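You operate a simulated robot arm through the tools that you are given. There is no shell and no other tool.

You run a simulated two-armed robot. Do the job below in one go: nothing can be reset, and whatever is moved stays where it is left.

## Task
Slide the post off the drips, wipe them up with the green cloth, put cloth and mallet on the tray.
Fine: post right in. What is to be rubbed or washed off counts as gone when no trace of it is left.
Where things are to end (x, y in the base frame): green cloth within 60 mm of [730, 280]; rubber mallet within 60 mm of [560, 380].

The check looks at the end state, three seconds after you hand in, the way a careful person would. Anything else that was tipped, shoved, dropped, spilled or broken makes it a failure. Flat cloth is picked up by pressing the open fingertips on it (5 to 10 N) and closing them slowly along it; thin cloth reads only 2 to 8 mm in the jaws.

## Robot
Two 7-joint arms with fingered hands on one trunk that stands fixed in place. Base frame: the origin is at the foot of the trunk, x ahead of it, y to its left, z up; the work surface is at about z = 850. Lengths are in mm, angles in rad, forces in N, time in s.
The left shoulder is at [70, 139, 1108], the right one opposite. With the tool pointing down near the work surface each hand reaches from about 460 to 840 mm from the base axis, measured 20 degrees to its own side. Payload 3.9 kg a hand.
The TCP of each hand is the grasp point between the finger pads, 29 mm short of the fingertips. In the tool frame z runs along the fingers and y along their closing line. The gripper opens to 100 mm; its body begins 34 mm behind the TCP. The gripper is a hand of 5 fingers: y runs from the thumb to the fingers, the wrist lies at [-15, -105, -177] in the tool frame, and closing takes about 1.5 s.
Orientation is told as [roll, pitch, yaw] about the base's x, y, z axes, in that order, counted from this pose: with the fingers straight down and the wrist toward the robot, the tool's x, y and z point along [0, 1, 0], [1, 0, 0] and [0, 0, -1] of the base frame.

## Interface
- The arms move only by the tool apply_moves. It takes "left_plan", "right_plan" or both (then of equal length, played together; a hand with none holds still); each is a list of rows, each an object (a shift or turn left out is 0, a gripper value left out holds the last) with "gripper": the closure, from 0 (fully open) to 1 (shut); "delta_pos": the shift along the tool's x, y, z in mm, a list of three; "rot": the turn, a rotation vector about the tool's x, y, z in rad, a list of three. In form: [{"gripper": gripper, "delta_pos": [x, y, z], "rot": [wx, wy, wz]}, ...]. A call has 1 to 20 rows; each row shifts and turns the commanded pose from where the row before left it, along the tool's axes as they then stand. Rows are played at 5 a second. More than 50 mm and 0.15 rad between two rows, or a gripper value outside its range, and nothing of the call is played. Where a pose cannot be reached the arm comes as near as it can. A force on the tool above 40 N (or 10 N above the force at the start of the call, whichever is more), or a blocked arm, ends the call early, and 0.2 s more pass. The fingers move at their own pace (about 153 mm/s each) and stop on an object; they squeeze with about 30 N. The grip force told is the motor's: it shows also when the fingers shut on nothing. Time passes only in rows, and 0.2 s behind the last, so rows that do not move let the fingers close. It gives the time, the measured TCP pose, the force on the tool (base axes), the opening and the grip force at its end, in the units of the frame above (readings bear some noise), with the torque about the TCP (base axes, N m) and any sound that the robot's microphone picked up, and new pictures: "pictures" is both (left out), scene, wrist or none (wrist: the cameras of the hands that moved).
- Cameras (640 x 400 px; columns grow to the right, rows downward): "scene" is now at [133.9, 3.9, 1418.7]; the picture's right is [0.05, -1.00, 0.00], its down [-0.65, -0.03, -0.76] and it looks along [0.76, 0.04, -0.65] (base axes); focal length 285 px, centre (320, 200). "left" rides on the left gripper at [-66, -86, -121] in its tool frame; the picture's right is [-0.76, -0.31, 0.58], its down [0.59, -0.70, 0.40] and it looks along [0.28, 0.64, 0.71] (tool axes); focal length 247 px, centre (320, 200). "right" rides on the right gripper at [66, -86, -121] in its tool frame; the picture's right is [-0.76, 0.31, -0.58], its down [-0.59, -0.70, 0.40] and it looks along [-0.28, 0.64, 0.71] (tool axes); focal length 247 px, centre (320, 200). There is no depth. A picture from a camera that has moved, and an enlarged one, comes with that camera's place and axes in the base frame and with its lens.
- lift_body(by): slides the trunk up (or, below 0, down) by that many mm; the arms and the scene camera ride with it, the base frame stays. It gives what a move gives, with no picture.
- set_grasp(shape, hand): the hand has 5 fingers and takes this shape, open, in about a second: jaw (thumb against the fingers, like two jaws); tri (thumb and two fingers); tip (a fingertip pinch); poke (one finger out to press); point (the index stretched); flat (the hand flat); cup (the hand cupped); fist (a fist). The gripper value then closes the fingers along that shape, each until it touches; the sizes above hold for jaw. It gives what a move gives, with no picture.
- head_to(pan, tilt): turns the head with the scene camera to pan (to the left, within 1.501 rad either way) and tilt (down, from -0.506 to 1.204), counted from straight ahead of the robot. It gives what a move gives, and a new picture of the scene camera.
- zoom(camera, box): a new picture of the part [left, top, right, bottom] of that camera's present view, enlarged. No time passes.
- close_job(): hands the job in; it is judged then, once.

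Places have to be worked out from the pictures, the camera data and where the tool is seen. Open the grippers and draw the arms clear of the work before you hand the job in, unless the task says otherwise.

The tools are called by a JSON object that holds its "op" and its "data". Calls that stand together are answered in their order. apply_moves: Moves the arms, as the interface text tells. Its arguments: {"type":"object","properties":{"left_plan":{"type":"array"},"right_plan":{"type":"array"},"pictures":{"type":"string","enum":["both","scene","wrist","none"]}},"required":[]} The other tools are called the same way: lift_body (by) moves the trunk up or down; set_grasp (shape, hand) gives the hand a shape; head_to (pan, tilt) turns the head that bears the scene camera; zoom (camera, box) takes an enlarged picture of a part of a camera's view; close_job () hands the job in.

At the start:

```text
t: 0.0
left_position: [534.3, 273.5, 1092.3]
left_orientation: [0.001, -0.001, 0.094]
left_contact_force: [0.6, -0.1, -0.4]
left_torque: [-0.03, 0.01, -0.04]
left_gripper_width: 99.9
left_grip_force: 0.0
left_shape: jaw
right_position: [584.3, -167.5, 1108.2]
right_orientation: [-0.001, 0.0, 0.094]
right_contact_force: [-0.8, 0.6, 0.0]
right_torque: [0.0, 0.02, 0.0]
right_gripper_width: 99.8
right_grip_force: 0.1
right_shape: jaw
trunk travel left (down, up): [-750.0, 90.0]
head pan, tilt (commanded): [0.051, 0.703]
```

scene: 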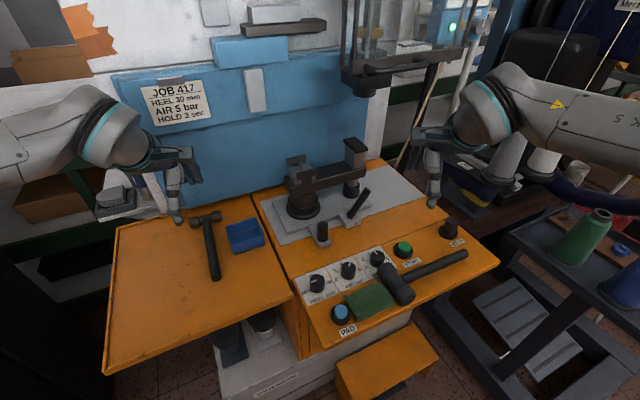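
right: 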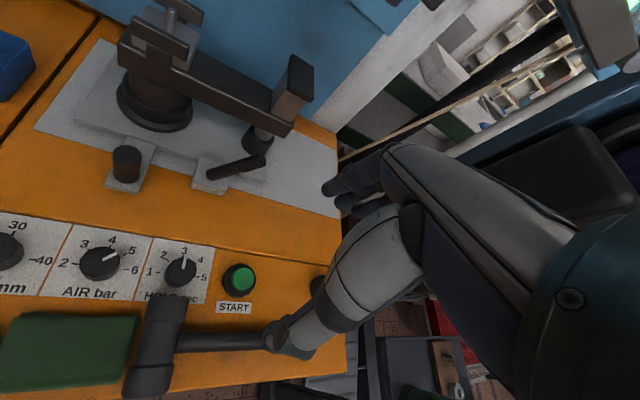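
left: 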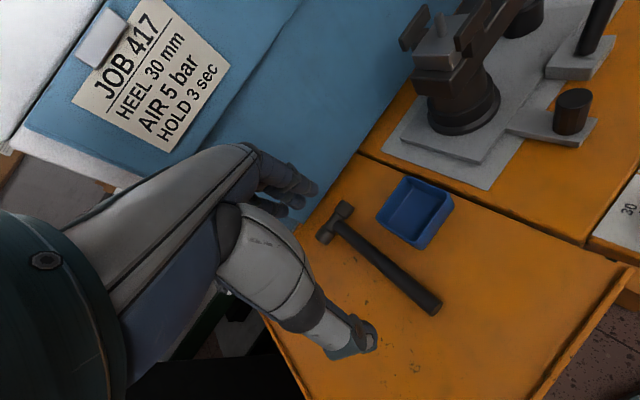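

I start by looking closer at the press, the panel and the left table to find the post, the drips, cloth and mallet.

{"op": "zoom", "data": {"camera": "scene", "box": [240, 120, 400, 220]}}

{"op": "zoom", "data": {"camera": "scene", "box": [290, 220, 480, 340]}}

{"op": "zoom", "data": {"camera": "scene", "box": [100, 180, 300, 380]}}

{"op": "zoom", "data": {"camera": "right", "box": [0, 0, 360, 225]}}

{"op": "zoom", "data": {"camera": "right", "box": [0, 190, 340, 400]}}

{"op": "zoom", "data": {"camera": "left", "box": [280, 150, 640, 400]}}

```text
4.00 times, centred on (320, 170) of scene
camera zoom: at [133.9, 3.9, 1418.7], right [0.05, -1.0, 0.0], down [-0.65, -0.03, -0.76], along [0.76, 0.04, -0.65], focal length 1141 px, centre (320, 320)
```

zoom: 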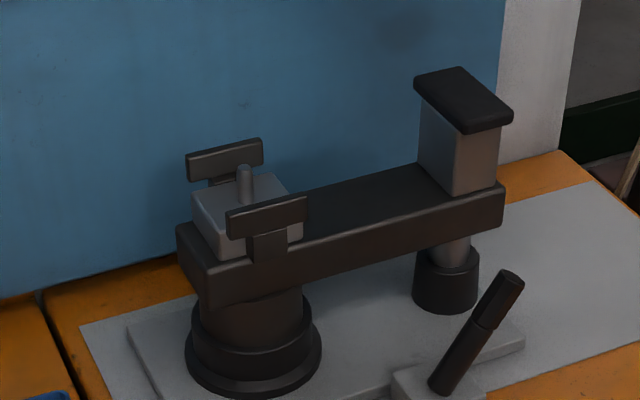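

```text
3.33 times, centred on (385, 280) of scene
camera zoom: at [133.9, 3.9, 1418.7], right [0.05, -1.0, 0.0], down [-0.65, -0.03, -0.76], along [0.76, 0.04, -0.65], focal length 951 px, centre (103, -67)
```

zoom: 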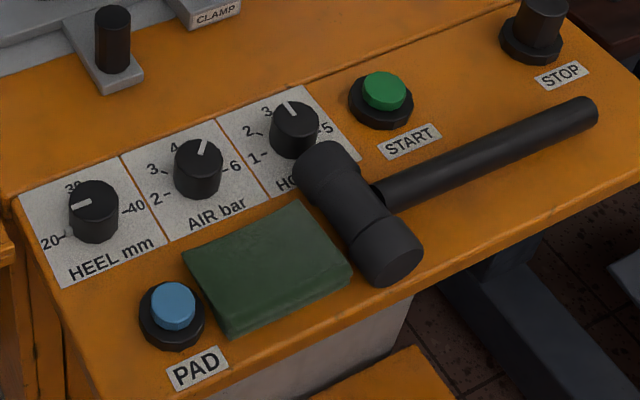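

```text
2.00 times, centred on (200, 280) of scene
camera zoom: at [133.9, 3.9, 1418.7], right [0.05, -1.0, 0.0], down [-0.65, -0.03, -0.76], along [0.76, 0.04, -0.65], focal length 570 px, centre (560, 40)
```

zoom: 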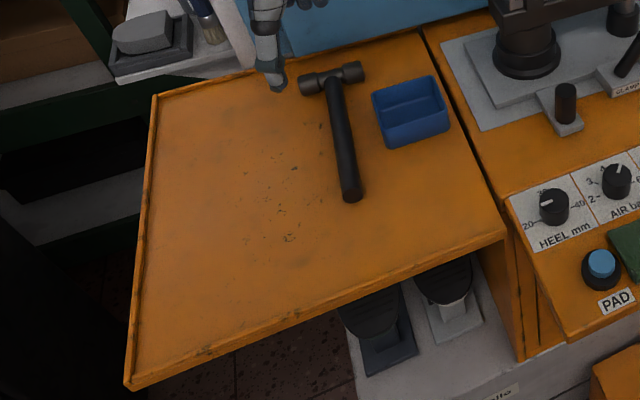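

```text
1.78 times, centred on (180, 112) of right
camera zoom: at [491.9, -109.3, 1229.1], right [0.38, -0.73, 0.58], down [-0.65, -0.65, -0.4], along [0.67, -0.22, -0.71], focal length 439 px, centre (569, 356)
```

zoom: 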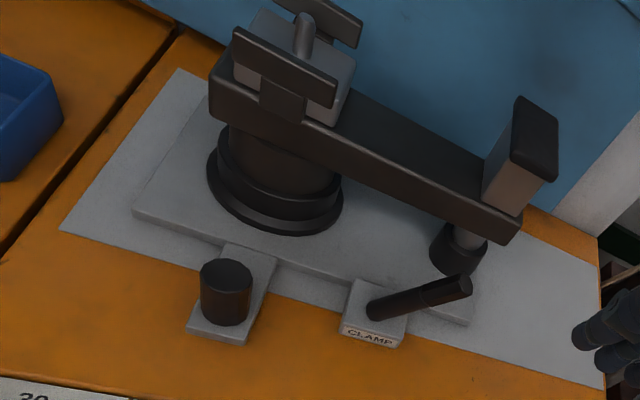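

```text
1.88 times, centred on (170, 295) of right
camera zoom: at [491.9, -109.3, 1229.1], right [0.38, -0.73, 0.58], down [-0.65, -0.65, -0.4], along [0.67, -0.22, -0.71], focal length 465 px, centre (602, 21)
```

zoom: 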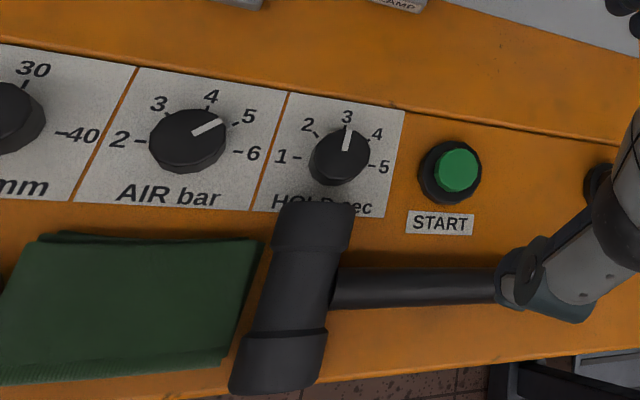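

```text
1.60 times, centred on (460, 275) of left
camera zoom: at [456.3, 198.9, 1214.4], right [-0.23, -0.78, -0.58], down [-0.75, 0.52, -0.4], along [0.61, 0.34, -0.71], focal length 395 px, centre (96, 80)
```

zoom: 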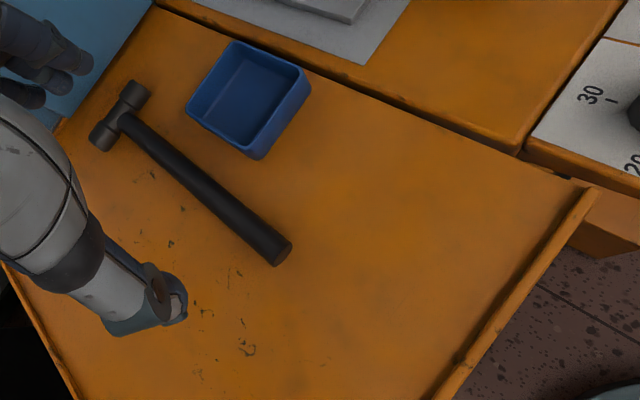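

The cloth sits near [465, -85] and the rubber mallet's head near [497, -144] with its handle toward [593, -323]; both lie on the control ledge at z≈850. I still need to find the drips and work out which part is the post, so I zoom in on the machine's front.

{"op": "zoom", "data": {"camera": "scene", "box": [280, 190, 376, 250]}}

{"op": "zoom", "data": {"camera": "right", "box": [80, 110, 288, 240]}}

{"op": "zoom", "data": {"camera": "left", "box": [440, 40, 640, 165]}}

{"op": "zoom", "data": {"camera": "scene", "box": [320, 150, 400, 200]}}

```text
6.67 times, centred on (328, 220) of scene
camera zoom: at [133.9, 3.9, 1418.7], right [0.05, -1.0, 0.0], down [-0.65, -0.03, -0.76], along [0.76, 0.04, -0.65], focal length 1901 px, centre (267, 67)
```

zoom: 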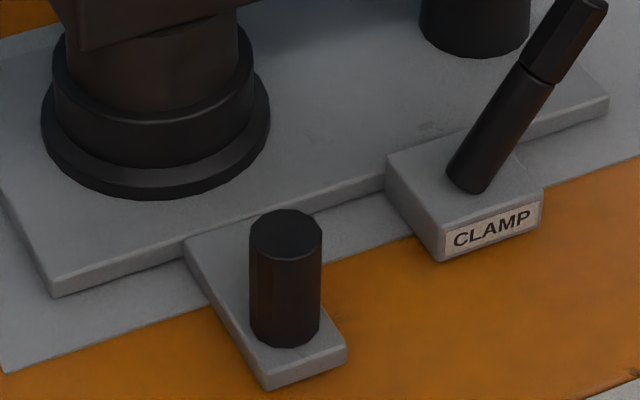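

```text
3.08 times, centred on (184, 175) of right
camera zoom: at [491.9, -109.3, 1229.1], right [0.38, -0.73, 0.58], down [-0.65, -0.65, -0.4], along [0.67, -0.22, -0.71], focal length 760 px, centre (738, 277)
```

zoom: 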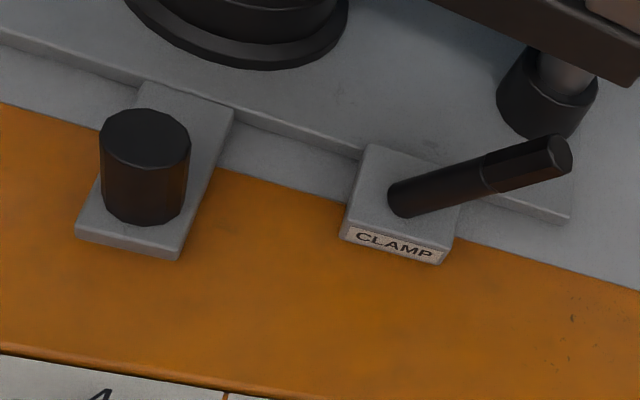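

```text
3.20 times, centred on (540, 102) of left
camera zoom: at [456.3, 198.9, 1214.4], right [-0.23, -0.78, -0.58], down [-0.75, 0.52, -0.4], along [0.61, 0.34, -0.71], focal length 790 px, centre (-384, 512)
```

zoom: 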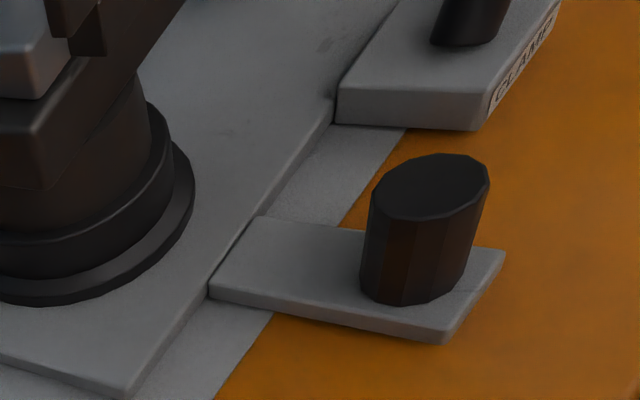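

```text
8.00 times, centred on (360, 175) of scene
camera zoom: at [133.9, 3.9, 1418.7], right [0.05, -1.0, 0.0], down [-0.65, -0.03, -0.76], along [0.76, 0.04, -0.65], focal length 2282 px, centre (0, 400)
```

zoom: 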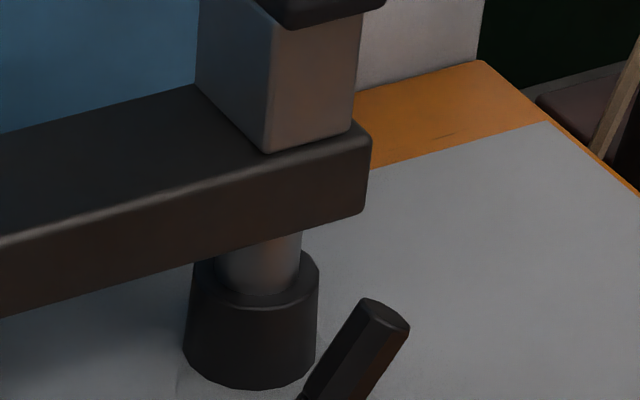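

The machine's post stands on a slide plate with a knobbed tongue in front and a CLAMP lever beside it; no drips are clearly visible yet. I move the right hand closer, staying above everything, so its wrist camera can inspect the plate front.

{"op": "apply_moves", "data": {"right_plan": [{"delta_pos": [25, -10, 0]}, {"delta_pos": [35, -10, 0]}, {"delta_pos": [35, -10, 10]}, {"delta_pos": [35, -10, 20]}, {"delta_pos": [35, -7, 30]}, {"delta_pos": [30, 0, 30]}, {"delta_pos": [10, 0, 30]}, {"delta_pos": [0, 0, 20]}, {"delta_pos": [0, 0, 0]}], "pictures": "both"}}

```text
t: 2.0
left_position: [536.1, 272.2, 1092.7]
left_orientation: [0.001, -0.001, 0.095]
left_contact_force: [-0.1, 0.0, 0.1]
left_torque: [-0.02, -0.02, 0.03]
left_gripper_width: 99.7
left_grip_force: 0.1
left_shape: jaw
right_position: [519.4, 33.3, 968.5]
right_orientation: [0.0, -0.001, 0.094]
right_contact_force: [1.3, -0.4, 0.3]
right_torque: [0.0, 0.02, -0.03]
right_gripper_width: 99.6
right_grip_force: 0.1
right_shape: jaw
trunk travel left (down, up): [-750.0, 90.0]
head pan, tilt (commanded): [0.051, 0.703]
camera scene: at [133.7, 3.9, 1418.7], right [0.05, -1.0, 0.0], down [-0.65, -0.03, -0.76], along [0.76, 0.04, -0.65], focal length 285 px, centre (320, 200)
camera right: at [427.5, 92.0, 1088.6], right [0.38, -0.72, 0.58], down [-0.64, -0.65, -0.4], along [0.67, -0.22, -0.71], focal length 247 px, centre (320, 200)
```

scene: 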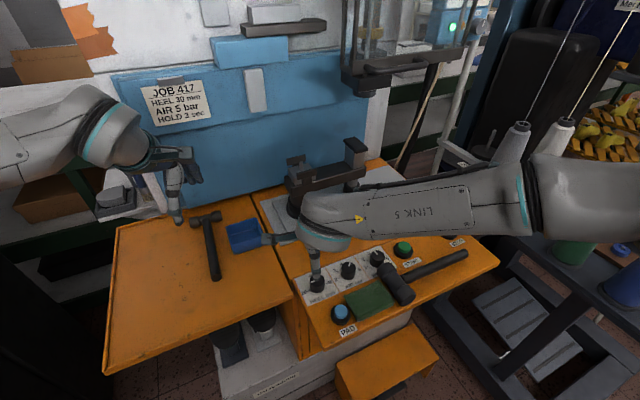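
right: 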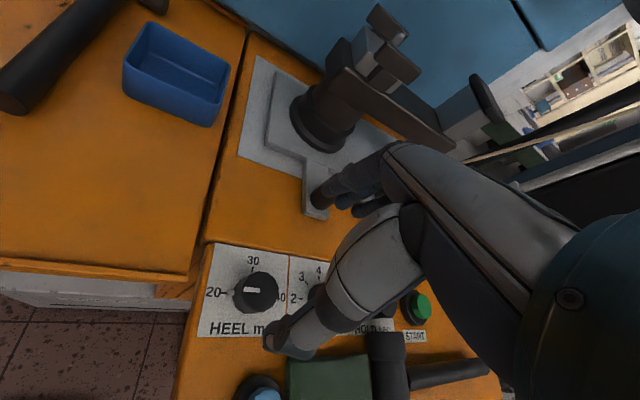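

The hand hides the press from here. I back it off to the right so the wrist camera sees the plate past the fingers.

{"op": "apply_moves", "data": {"right_plan": [{"delta_pos": [-20, 0, -15]}, {"delta_pos": [-35, 2, -10]}, {"delta_pos": [-35, 2, -6]}, {"delta_pos": [-35, 2, 0]}, {"delta_pos": [-19, 1, 0]}, {"delta_pos": [0, 0, 0]}], "pictures": "wrist"}}

{"op": "zoom", "data": {"camera": "right", "box": [120, 40, 440, 240]}}

```text
t: 3.4
left_position: [534.4, 273.6, 1092.4]
left_orientation: [-0.001, -0.001, 0.094]
left_contact_force: [0.4, 0.4, 0.8]
left_torque: [0.02, 0.03, 0.01]
left_gripper_width: 100.0
left_grip_force: 0.1
left_shape: jaw
right_position: [540.3, -110.2, 1000.1]
right_orientation: [0.001, 0.0, 0.092]
right_contact_force: [0.0, -0.5, 0.2]
right_torque: [0.01, 0.0, -0.01]
right_gripper_width: 99.9
right_grip_force: 0.1
right_shape: jaw
trunk travel left (down, up): [-750.0, 90.0]
head pan, tilt (commanded): [0.051, 0.703]
camera right: at [448.9, -52.0, 1120.4], right [0.38, -0.72, 0.58], down [-0.65, -0.65, -0.4], along [0.66, -0.22, -0.71], focal length 247 px, centre (320, 200)
```

right: 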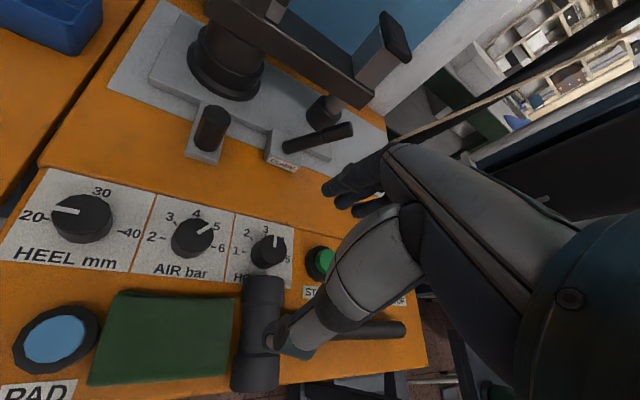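

```text
2.00 times, centred on (280, 140) of right
camera zoom: at [448.9, -52.0, 1120.4], right [0.38, -0.72, 0.58], down [-0.65, -0.65, -0.4], along [0.66, -0.22, -0.71], focal length 494 px, centre (400, 320)
```

zoom: 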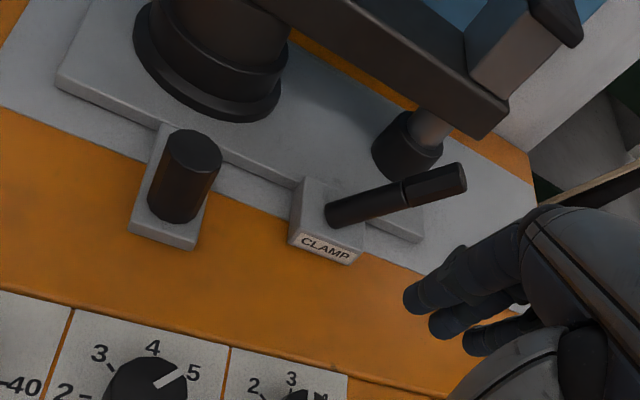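

No drips are visible in the open, so they must be under the slide plate or tongue. The bench is turned about 27°: the "in" direction is about [0.89, 0.45], and the knob stands near [634, 23], z 858 to 909. I close and turn the right hand to line up in front of the knob, still high, and check.

{"op": "apply_moves", "data": {"right_plan": [{"gripper": 1.0, "rot": [0, 0, -0.124]}, {"gripper": 1.0, "rot": [0, 0, -0.124]}, {"gripper": 1.0, "rot": [0, 0, -0.124]}, {"gripper": 1.0, "delta_pos": [25, 20, 0]}, {"gripper": 1.0, "delta_pos": [26, 33, 0]}, {"gripper": 1.0, "delta_pos": [25, 33, 0]}, {"gripper": 1.0}, {"gripper": 1.0}], "pictures": "both"}}

```text
t: 5.2
left_position: [535.6, 273.4, 1092.6]
left_orientation: [0.001, 0.0, 0.094]
left_contact_force: [-0.3, 0.5, -0.6]
left_torque: [-0.02, 0.01, 0.0]
left_gripper_width: 99.9
left_grip_force: 0.0
left_shape: jaw
right_position: [582.7, -3.8, 1001.1]
right_orientation: [-0.001, 0.0, 0.467]
right_contact_force: [-0.3, 0.3, 0.5]
right_torque: [-0.03, -0.04, 0.0]
right_gripper_width: 0.0
right_grip_force: 29.6
right_shape: jaw
trunk travel left (down, up): [-750.0, 90.0]
head pan, tilt (commanded): [0.051, 0.703]
camera scene: at [134.3, 4.1, 1418.7], right [0.05, -1.0, 0.0], down [-0.65, -0.03, -0.76], along [0.76, 0.04, -0.65], focal length 285 px, centre (320, 200)
camera right: at [475.6, 18.1, 1120.4], right [0.61, -0.54, 0.58], down [-0.36, -0.84, -0.4], along [0.7, 0.03, -0.71], focal length 247 px, centre (320, 200)
```

scene: 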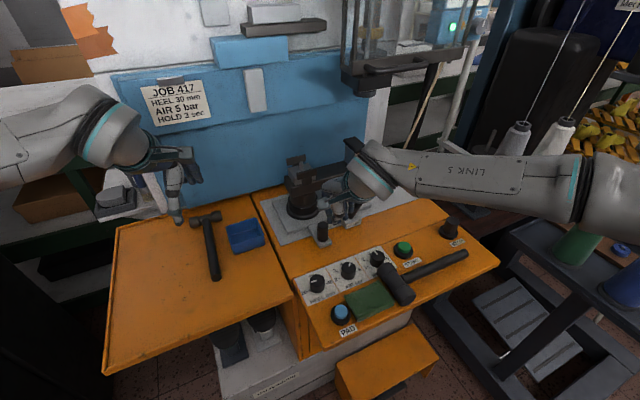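
right: 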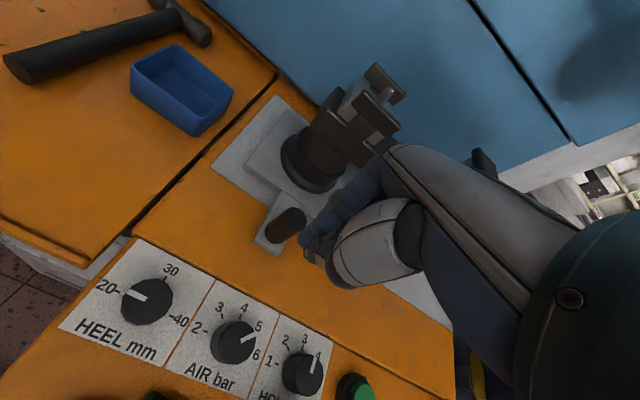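

The knob checks out at about [638, 21] from this view too. I zoom in on the closed fingers relative to the knob before descending.

{"op": "zoom", "data": {"camera": "right", "box": [220, 130, 460, 280]}}

{"op": "zoom", "data": {"camera": "scene", "box": [280, 150, 440, 250]}}

```text
2.67 times, centred on (340, 205) of right
camera zoom: at [475.6, 18.1, 1120.4], right [0.61, -0.54, 0.58], down [-0.36, -0.84, -0.4], along [0.7, 0.03, -0.71], focal length 659 px, centre (267, 187)
```

zoom: 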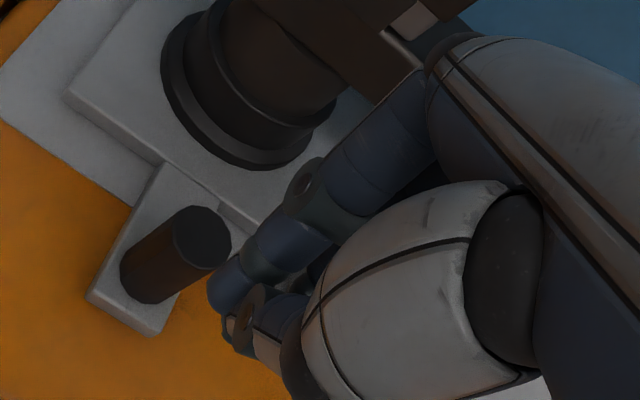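

```text
4.00 times, centred on (360, 200) of scene
camera zoom: at [134.3, 4.1, 1418.7], right [0.05, -1.0, 0.0], down [-0.65, -0.03, -0.76], along [0.76, 0.04, -0.65], focal length 1141 px, centre (160, 200)
```

zoom: 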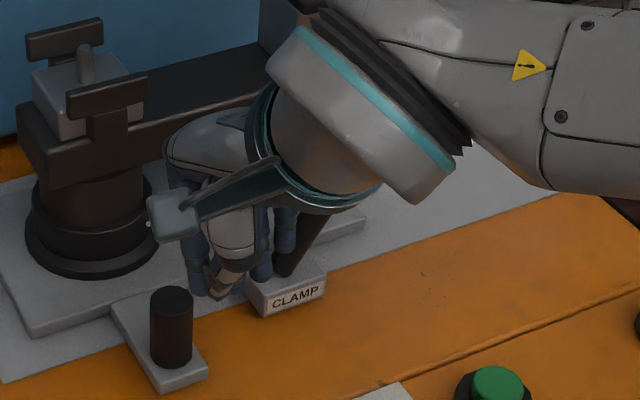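

The curled knuckles stick out ahead of the fingertips, so pushing with a closed hand would be sloppy. I part-open the hand instead, so thumb (near side) and fingers (far side) can straddle the knob, and check the clearance from both cameras.

{"op": "apply_moves", "data": {"right_plan": [{"gripper": 0.45}, {"gripper": 0.45, "delta_pos": [0, 20, 0]}, {"gripper": 0.45, "delta_pos": [0, 15, 0]}, {"gripper": 0.45}, {"gripper": 0.45}], "pictures": "both"}}

{"op": "zoom", "data": {"camera": "right", "box": [180, 100, 500, 300]}}

{"op": "zoom", "data": {"camera": "scene", "box": [270, 130, 430, 250]}}

{"op": "zoom", "data": {"camera": "left", "box": [440, 0, 640, 125]}}

```text
t: 6.4
left_position: [535.9, 273.5, 1092.6]
left_orientation: [-0.001, 0.0, 0.094]
left_contact_force: [0.6, -0.4, 0.2]
left_torque: [-0.01, 0.01, 0.03]
left_gripper_width: 99.8
left_grip_force: 0.1
left_shape: jaw
right_position: [615.7, 12.8, 997.8]
right_orientation: [0.002, 0.001, 0.465]
right_contact_force: [-0.2, 0.7, 1.3]
right_torque: [0.01, -0.02, 0.0]
right_gripper_width: 55.0
right_grip_force: 0.1
right_shape: jaw
trunk travel left (down, up): [-750.0, 90.0]
head pan, tilt (commanded): [0.051, 0.703]
camera scene: at [134.3, 4.2, 1418.7], right [0.05, -1.0, 0.0], down [-0.65, -0.03, -0.76], along [0.76, 0.04, -0.65], focal length 285 px, centre (320, 200)
camera right: at [508.1, 34.6, 1118.4], right [0.61, -0.54, 0.58], down [-0.36, -0.84, -0.4], along [0.7, 0.03, -0.71], focal length 247 px, centre (320, 200)
```

scene: 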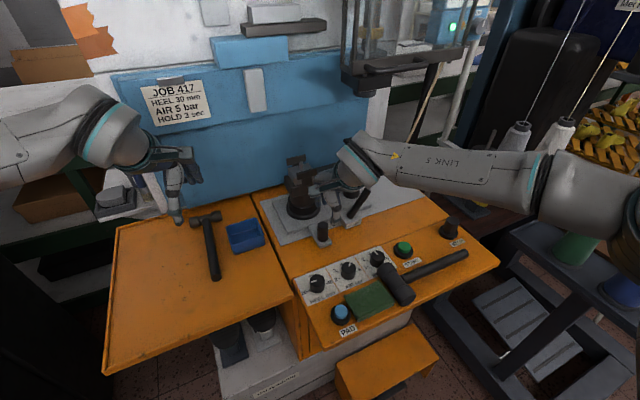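
right: 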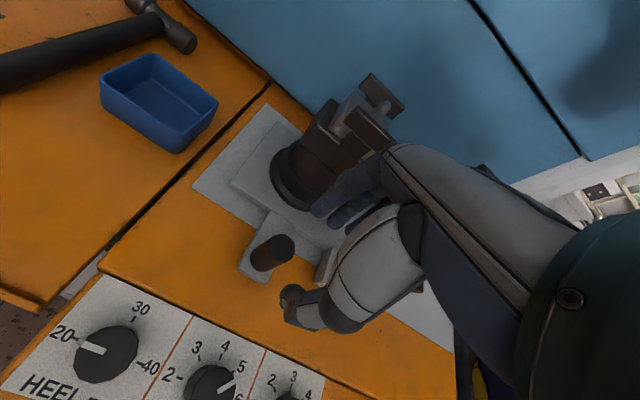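

```text
2.00 times, centred on (340, 200) of right
camera zoom: at [508.1, 34.6, 1118.4], right [0.61, -0.54, 0.58], down [-0.36, -0.84, -0.4], along [0.7, 0.03, -0.71], focal length 494 px, centre (280, 200)
```

zoom: 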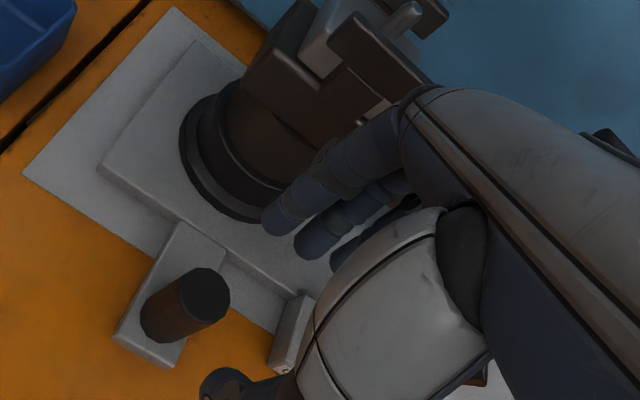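

```text
3.33 times, centred on (350, 190) of scene
camera zoom: at [134.3, 4.2, 1418.7], right [0.05, -1.0, 0.0], down [-0.65, -0.03, -0.76], along [0.76, 0.04, -0.65], focal length 951 px, centre (220, 233)
```

zoom: 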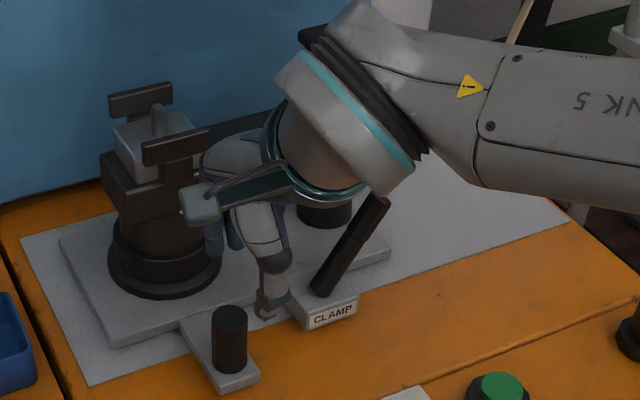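

```text
3.20 times, centred on (540, 62) of left
camera zoom: at [456.6, 199.1, 1214.3], right [-0.23, -0.78, -0.58], down [-0.76, 0.52, -0.4], along [0.61, 0.34, -0.71], focal length 790 px, centre (-384, 640)
```

zoom: 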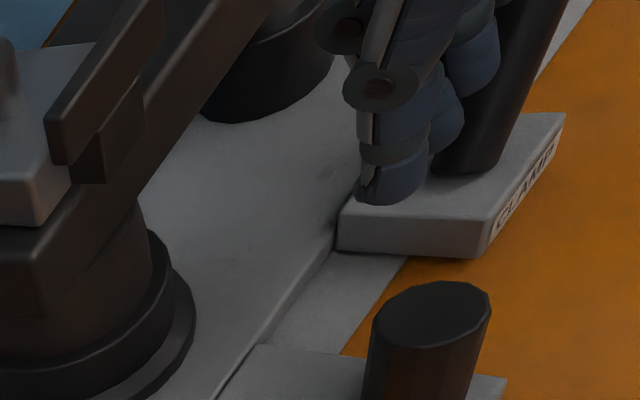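

The hand clears the column and clamp lever. The knob top computes again to about [636, 22]; I center over it and come down until the tips are just about at its top, then look.

{"op": "apply_moves", "data": {"right_plan": [{"gripper": 0.45, "delta_pos": [-1, 11, 0]}, {"gripper": 0.45, "delta_pos": [-1, 11, 0]}, {"gripper": 0.45, "delta_pos": [0, 0, 20]}, {"gripper": 0.45, "delta_pos": [0, 0, 20]}, {"gripper": 0.45, "delta_pos": [0, 0, 12]}, {"gripper": 0.45}], "pictures": "both"}}

{"op": "zoom", "data": {"camera": "right", "box": [180, 140, 500, 340]}}

{"op": "zoom", "data": {"camera": "scene", "box": [280, 150, 408, 246]}}

{"op": "zoom", "data": {"camera": "left", "box": [480, 40, 640, 140]}}

```text
t: 7.8
left_position: [535.8, 273.0, 1093.1]
left_orientation: [0.0, 0.0, 0.093]
left_contact_force: [-0.6, -0.2, 0.6]
left_torque: [-0.05, -0.01, 0.0]
left_gripper_width: 99.6
left_grip_force: 0.1
left_shape: jaw
right_position: [633.7, 18.7, 946.3]
right_orientation: [0.0, -0.001, 0.465]
right_contact_force: [-0.1, 0.0, -0.1]
right_torque: [0.01, 0.0, -0.03]
right_gripper_width: 54.7
right_grip_force: 0.0
right_shape: jaw
trunk travel left (down, up): [-750.0, 90.0]
head pan, tilt (commanded): [0.051, 0.703]
camera scene: at [133.8, 3.9, 1418.7], right [0.05, -1.0, 0.0], down [-0.65, -0.03, -0.76], along [0.76, 0.04, -0.65], focal length 285 px, centre (320, 200)
camera right: at [526.9, 40.1, 1067.2], right [0.61, -0.54, 0.58], down [-0.36, -0.84, -0.4], along [0.7, 0.03, -0.71], focal length 247 px, centre (320, 200)
```

scene: 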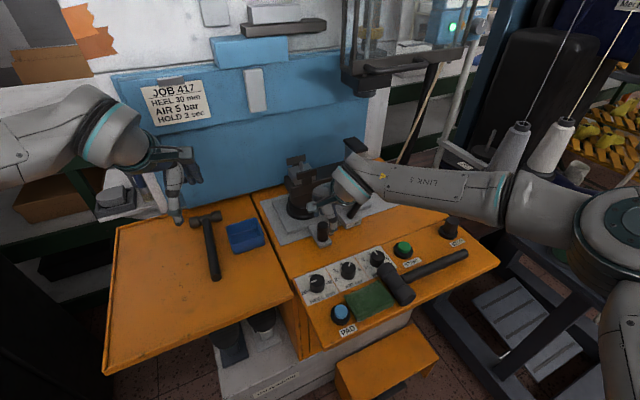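
right: 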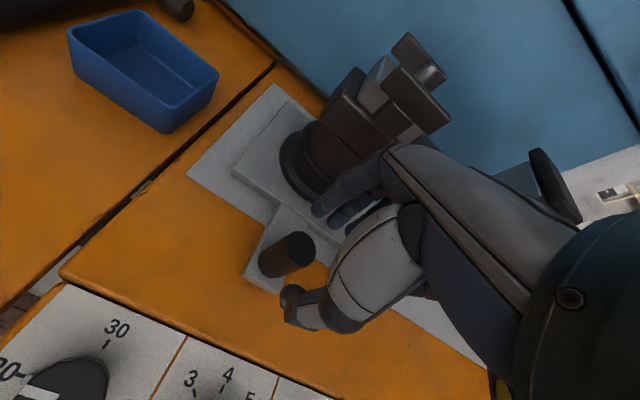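

```text
2.00 times, centred on (340, 240) of right
camera zoom: at [526.9, 40.1, 1067.2], right [0.61, -0.54, 0.58], down [-0.36, -0.84, -0.4], along [0.7, 0.03, -0.71], focal length 494 px, centre (280, 120)
```

zoom: 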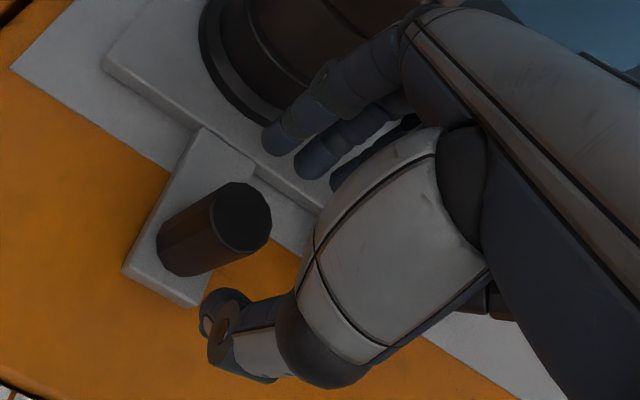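

```text
4.17 times, centred on (344, 198) of scene
camera zoom: at [133.8, 3.9, 1418.7], right [0.05, -1.0, 0.0], down [-0.65, -0.03, -0.76], along [0.76, 0.04, -0.65], focal length 1188 px, centre (220, 208)
```

zoom: 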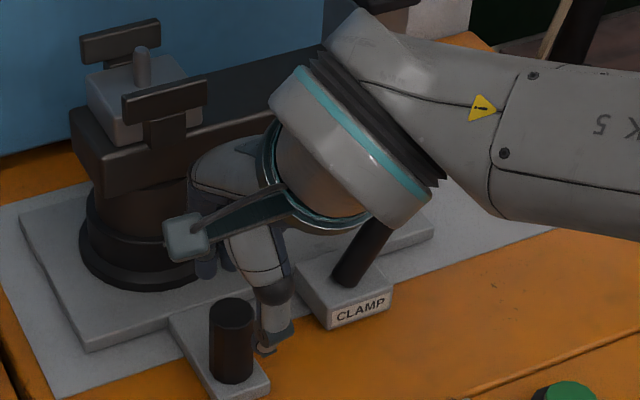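

```text
4.00 times, centred on (560, 90) of left
camera zoom: at [456.2, 198.9, 1214.5], right [-0.23, -0.78, -0.58], down [-0.75, 0.52, -0.4], along [0.61, 0.34, -0.71], focal length 988 px, centre (-640, 640)
```

zoom: 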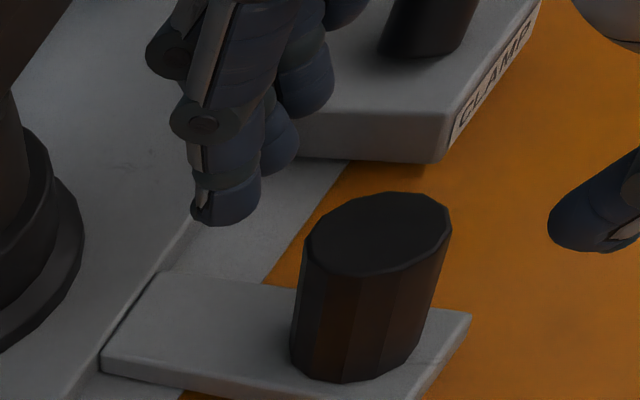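

Thumb and index straddle the knob well, with TCP about 3 mm short. I nudge over and lower to grip height (tips about 10 mm above the tongue), then close gently on the knob.

{"op": "apply_moves", "data": {"right_plan": [{"gripper": 0.45, "delta_pos": [2, 3, 10]}, {"gripper": 0.45, "delta_pos": [0, 0, 13]}, {"gripper": 0.45, "delta_pos": [0, 0, 13]}, {"gripper": 0.45, "delta_pos": [0, 0, 10]}, {"gripper": 0.45}, {"gripper": 0.6}, {"gripper": 0.8}, {"gripper": 0.8}, {"gripper": 0.8}], "pictures": "both"}}

{"op": "zoom", "data": {"camera": "left", "box": [480, 40, 640, 140]}}

```text
t: 9.8
left_position: [536.2, 273.1, 1093.3]
left_orientation: [-0.001, 0.0, 0.094]
left_contact_force: [0.2, 0.3, 0.5]
left_torque: [0.02, -0.05, 0.0]
left_gripper_width: 99.6
left_grip_force: 0.1
left_shape: jaw
right_position: [634.8, 22.0, 903.0]
right_orientation: [0.001, -0.001, 0.463]
right_contact_force: [-0.5, -1.2, 0.5]
right_torque: [-0.01, 0.01, 0.02]
right_gripper_width: 21.0
right_grip_force: 0.1
right_shape: jaw
trunk travel left (down, up): [-750.0, 90.0]
head pan, tilt (commanded): [0.051, 0.703]
camera scene: at [133.7, 3.9, 1418.7], right [0.05, -1.0, 0.0], down [-0.65, -0.03, -0.76], along [0.76, 0.04, -0.65], focal length 285 px, centre (320, 200)
camera right: at [527.9, 44.0, 1022.7], right [0.61, -0.54, 0.58], down [-0.36, -0.84, -0.4], along [0.7, 0.03, -0.71], focal length 247 px, centre (320, 200)
```

scene: 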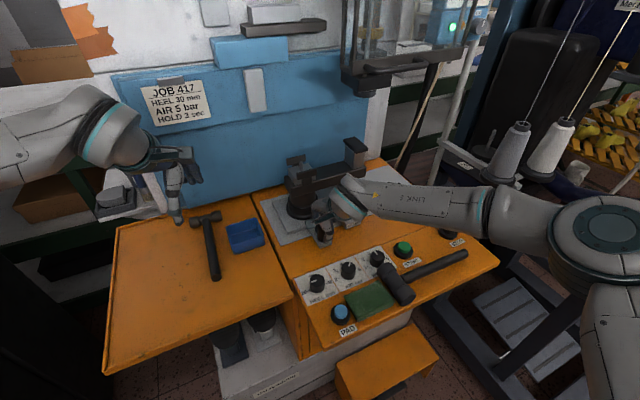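
right: 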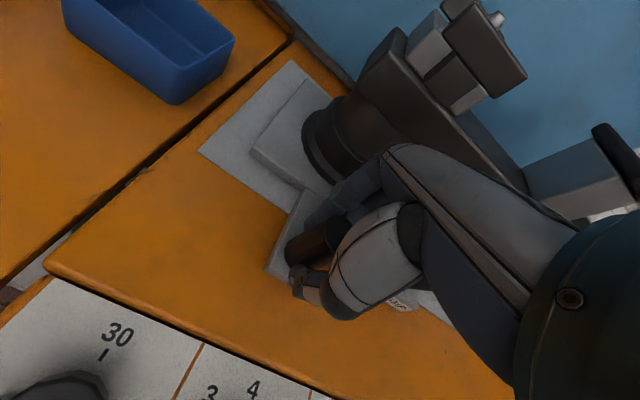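

```text
4.00 times, centred on (560, 90) of left
camera zoom: at [456.1, 198.9, 1214.5], right [-0.23, -0.78, -0.58], down [-0.75, 0.52, -0.4], along [0.61, 0.34, -0.71], focal length 988 px, centre (-640, 640)
```

zoom: 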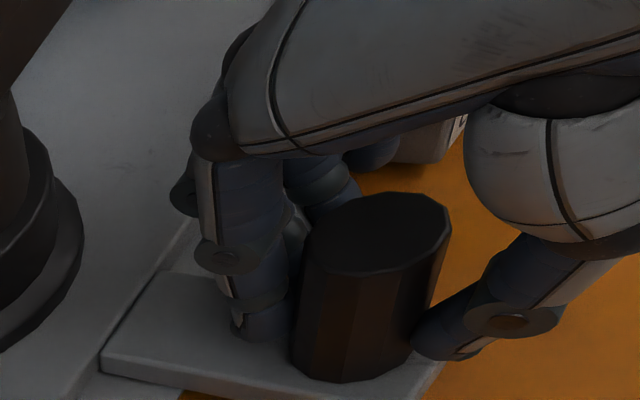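

Thumb and finger are on both sides of the knob. The width reads 21 mm with no grip force, so I close fully to see whether it stops on the knob.

{"op": "apply_moves", "data": {"right_plan": [{"gripper": 0.9}, {"gripper": 1.0}, {"gripper": 1.0}, {"gripper": 1.0}], "pictures": "wrist"}}

{"op": "zoom", "data": {"camera": "left", "box": [480, 40, 640, 140]}}

```text
t: 10.8
left_position: [534.6, 273.5, 1093.9]
left_orientation: [0.0, -0.001, 0.093]
left_contact_force: [-0.3, -0.3, -0.7]
left_torque: [0.01, -0.03, 0.0]
left_gripper_width: 100.0
left_grip_force: 0.0
left_shape: jaw
right_position: [634.4, 22.3, 901.5]
right_orientation: [0.001, -0.001, 0.464]
right_contact_force: [-4.7, -0.9, -2.3]
right_torque: [-0.02, 0.11, 0.03]
right_gripper_width: 18.6
right_grip_force: 30.5
right_shape: jaw
trunk travel left (down, up): [-750.0, 90.0]
head pan, tilt (commanded): [0.051, 0.703]
camera right: at [527.5, 43.9, 1022.5], right [0.61, -0.54, 0.58], down [-0.36, -0.84, -0.4], along [0.7, 0.03, -0.71], focal length 247 px, centre (320, 200)
```

right: 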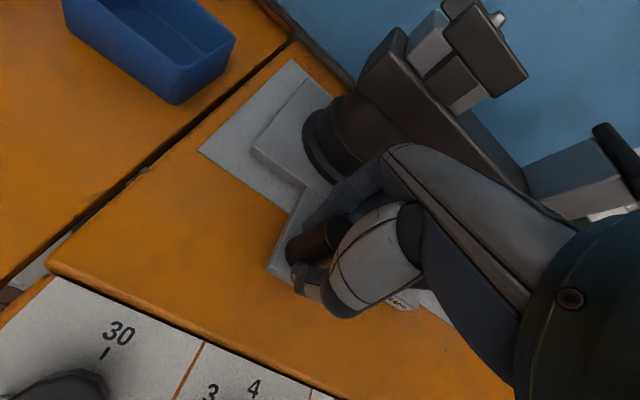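

```text
4.00 times, centred on (560, 90) of left
camera zoom: at [455.7, 198.7, 1214.7], right [-0.23, -0.78, -0.58], down [-0.75, 0.52, -0.4], along [0.61, 0.34, -0.71], focal length 988 px, centre (-640, 640)
```

zoom: 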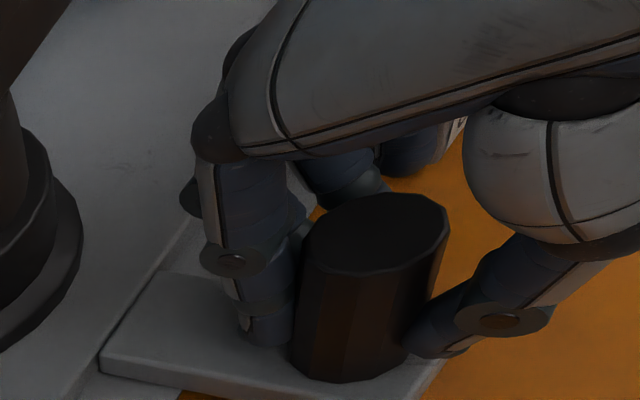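

The knob is held (18.6 mm, 30 N). Now I push along the slide's "in" direction in small steps and watch the force.

{"op": "apply_moves", "data": {"right_plan": [{"gripper": 1.0, "delta_pos": [0, 2, 0]}, {"gripper": 1.0, "delta_pos": [0, 3, 0]}, {"gripper": 1.0, "delta_pos": [0, 3, 0]}, {"gripper": 1.0, "delta_pos": [0, 3, 0]}, {"gripper": 1.0}], "pictures": "both"}}

{"op": "zoom", "data": {"camera": "left", "box": [480, 40, 640, 140]}}

```text
t: 12.0
left_position: [532.3, 271.9, 1096.0]
left_orientation: [0.001, -0.004, 0.093]
left_contact_force: [-0.6, 0.6, 0.7]
left_torque: [0.02, 0.03, 0.03]
left_gripper_width: 99.7
left_grip_force: 0.0
left_shape: jaw
right_position: [642.2, 25.6, 903.8]
right_orientation: [-0.001, -0.003, 0.467]
right_contact_force: [-25.7, -11.7, -1.0]
right_torque: [-0.33, 0.72, 0.01]
right_gripper_width: 20.6
right_grip_force: 30.0
right_shape: jaw
trunk travel left (down, up): [-750.0, 90.0]
head pan, tilt (commanded): [0.051, 0.703]
camera scene: at [128.8, 1.5, 1419.2], right [0.05, -1.0, 0.0], down [-0.64, -0.03, -0.77], along [0.76, 0.04, -0.64], focal length 285 px, centre (320, 200)
camera right: at [534.2, 47.1, 1022.7], right [0.61, -0.54, 0.58], down [-0.36, -0.84, -0.4], along [0.7, 0.03, -0.71], focal length 247 px, centre (320, 200)
```

scene: 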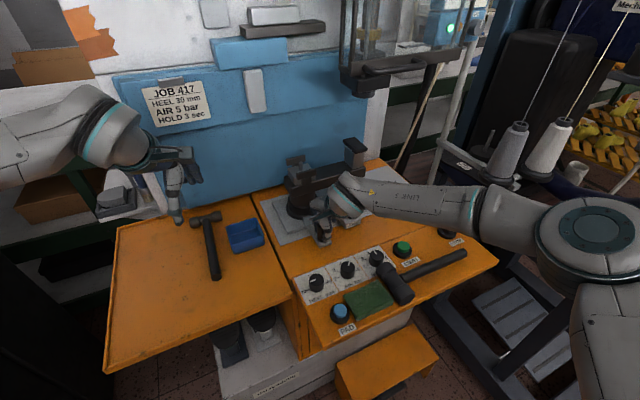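
right: 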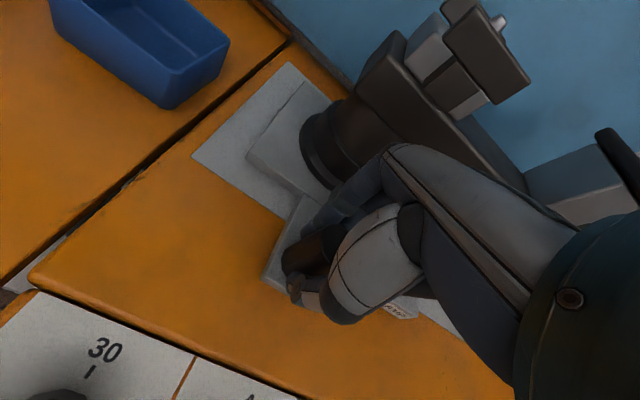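

```text
4.00 times, centred on (560, 90) of left
camera zoom: at [452.1, 196.8, 1216.6], right [-0.23, -0.78, -0.58], down [-0.75, 0.52, -0.4], along [0.62, 0.34, -0.71], focal length 988 px, centre (-640, 640)
```

zoom: 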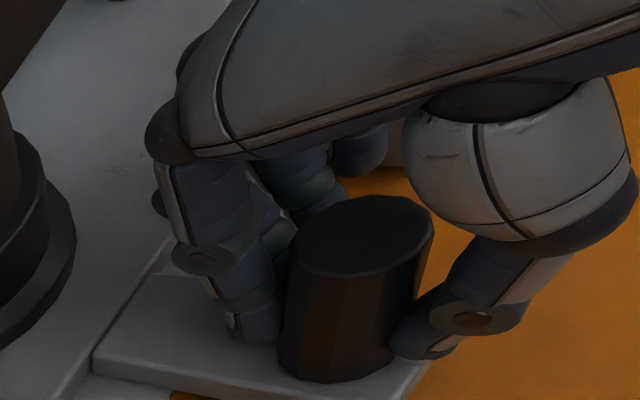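

The knob didn't budge at 28 N (only the arm and trunk flexed), so the clamp must be locked. I ease off, let go of the knob and rise clear to study the clamp lever.

{"op": "apply_moves", "data": {"right_plan": [{"gripper": 1.0, "delta_pos": [0, -5, 0]}, {"gripper": 1.0, "delta_pos": [0, -6, 0]}, {"gripper": 0.7}, {"gripper": 0.45}, {"gripper": 0.45}, {"gripper": 0.45, "delta_pos": [0, 0, -15]}, {"gripper": 0.45, "delta_pos": [0, 0, -25]}, {"gripper": 0.45, "delta_pos": [0, 0, -35]}, {"gripper": 0.45, "delta_pos": [0, -20, -35]}, {"gripper": 0.45, "delta_pos": [0, -40, 0]}, {"gripper": 0.45, "delta_pos": [30, -30, 0]}, {"gripper": 0.45, "delta_pos": [30, 0, 0]}, {"gripper": 0.45}], "pictures": "both"}}

{"op": "zoom", "data": {"camera": "scene", "box": [320, 160, 416, 220]}}

{"op": "zoom", "data": {"camera": "right", "box": [240, 60, 480, 210]}}

{"op": "zoom", "data": {"camera": "left", "box": [500, 0, 640, 100]}}

```text
t: 14.8
left_position: [534.8, 272.0, 1092.9]
left_orientation: [0.001, -0.001, 0.093]
left_contact_force: [1.3, -0.4, 0.5]
left_torque: [0.01, 0.0, -0.01]
left_gripper_width: 99.6
left_grip_force: 0.0
left_shape: jaw
right_position: [527.2, 33.9, 1012.1]
right_orientation: [0.0, 0.001, 0.465]
right_contact_force: [-0.5, -0.5, 0.2]
right_torque: [-0.01, -0.01, 0.02]
right_gripper_width: 55.0
right_grip_force: 0.2
right_shape: jaw
trunk travel left (down, up): [-750.0, 90.0]
head pan, tilt (commanded): [0.051, 0.703]
camera scene: at [133.8, 2.7, 1418.7], right [0.05, -1.0, 0.0], down [-0.65, -0.03, -0.76], along [0.76, 0.04, -0.65], focal length 285 px, centre (320, 200)
camera right: at [420.7, 56.4, 1132.3], right [0.61, -0.54, 0.58], down [-0.36, -0.84, -0.4], along [0.7, 0.03, -0.71], focal length 247 px, centre (320, 200)
```

scene: 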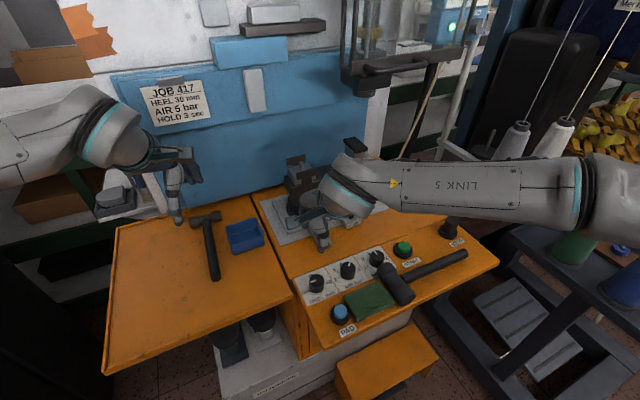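
right: 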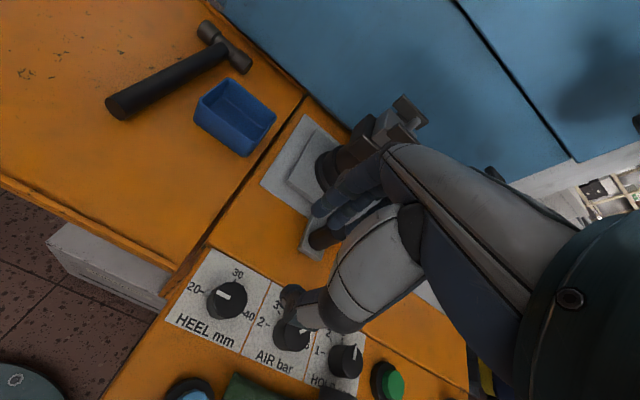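

```text
6.67 times, centred on (368, 190) of scene
camera zoom: at [133.8, 2.7, 1418.7], right [0.05, -1.0, 0.0], down [-0.65, -0.03, -0.76], along [0.76, 0.04, -0.65], focal length 1901 px, centre (0, 267)
```

zoom: 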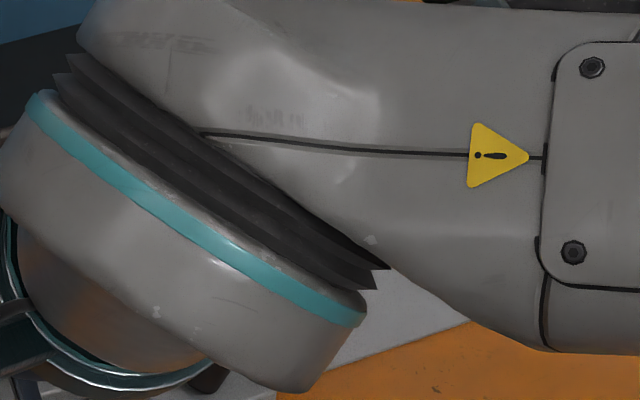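

```text
2.67 times, centred on (360, 135) of right
camera zoom: at [420.7, 56.4, 1132.3], right [0.61, -0.54, 0.58], down [-0.36, -0.84, -0.4], along [0.7, 0.03, -0.71], focal length 659 px, centre (213, 373)
```

zoom: 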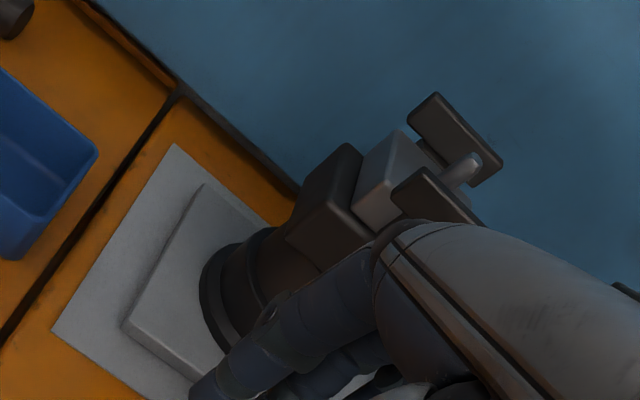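

```text
4.00 times, centred on (570, 50) of left
camera zoom: at [456.3, 197.9, 1214.7], right [-0.23, -0.78, -0.58], down [-0.75, 0.52, -0.4], along [0.61, 0.34, -0.71], focal length 988 px, centre (-680, 800)
```

zoom: 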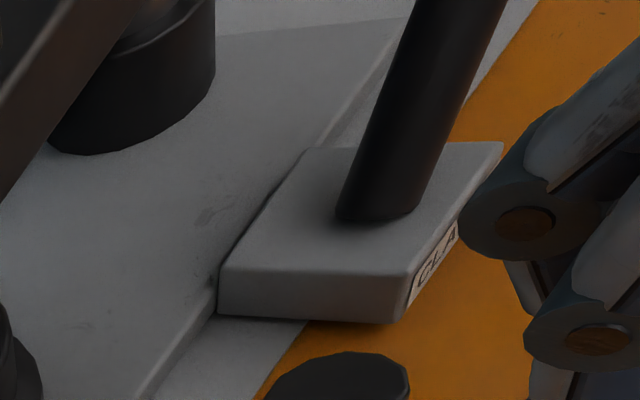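

The arm blocks the scene view. I retract the right hand to the right so I can see the clamp lever clearly, and compare lever geometry from two cameras.

{"op": "apply_moves", "data": {"right_plan": [{"gripper": 0.45, "delta_pos": [-30, -20, -25]}, {"gripper": 0.45, "delta_pos": [-40, -20, -25]}, {"gripper": 0.45, "delta_pos": [-40, -20, -20]}, {"gripper": 0.45, "delta_pos": [-40, -18, -18]}, {"gripper": 0.45, "delta_pos": [-34, 0, 0]}, {"gripper": 0.45}], "pictures": "both"}}

{"op": "zoom", "data": {"camera": "scene", "box": [310, 170, 390, 220]}}

{"op": "zoom", "data": {"camera": "left", "box": [480, 0, 640, 100]}}

{"op": "zoom", "data": {"camera": "right", "box": [60, 20, 360, 210]}}

```text
refused: row 2 steps farther than a row can; nothing moved
```

```text
8.00 times, centred on (350, 195) of scene
camera zoom: at [133.8, 2.7, 1418.7], right [0.05, -1.0, 0.0], down [-0.65, -0.03, -0.76], along [0.76, 0.04, -0.65], focal length 2282 px, centre (80, 240)
```

zoom: 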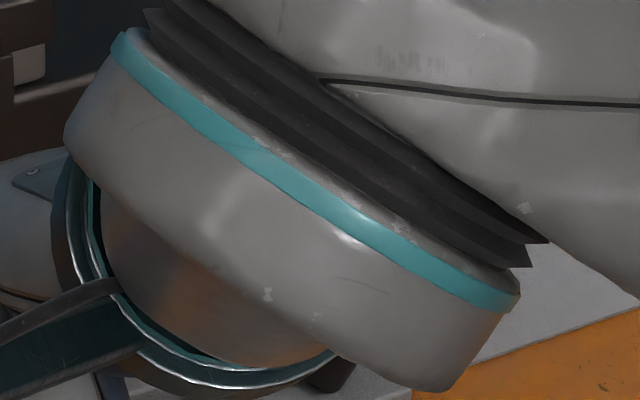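

```text
4.00 times, centred on (560, 50) of left
camera zoom: at [456.3, 197.9, 1214.7], right [-0.23, -0.78, -0.58], down [-0.75, 0.52, -0.4], along [0.61, 0.34, -0.71], focal length 988 px, centre (-640, 800)
```

zoom: 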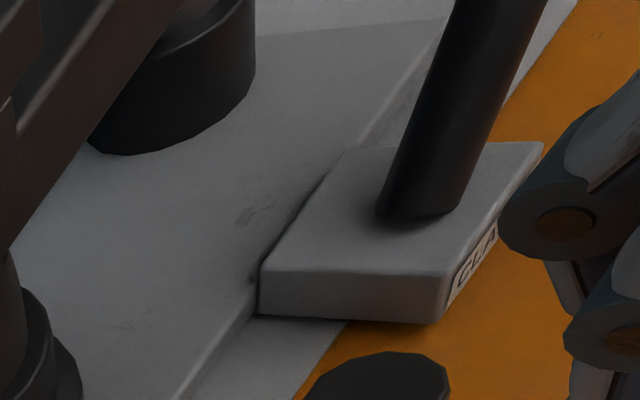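

```text
2.11 times, centred on (210, 115) of right
camera zoom: at [420.7, 56.4, 1132.3], right [0.61, -0.54, 0.58], down [-0.36, -0.84, -0.4], along [0.7, 0.03, -0.71], focal length 520 px, centre (552, 379)
```

zoom: 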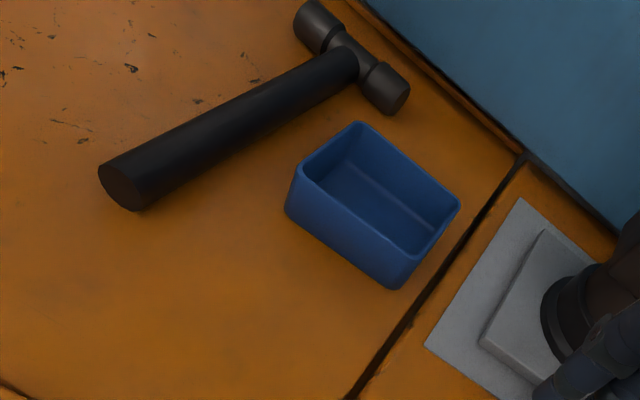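

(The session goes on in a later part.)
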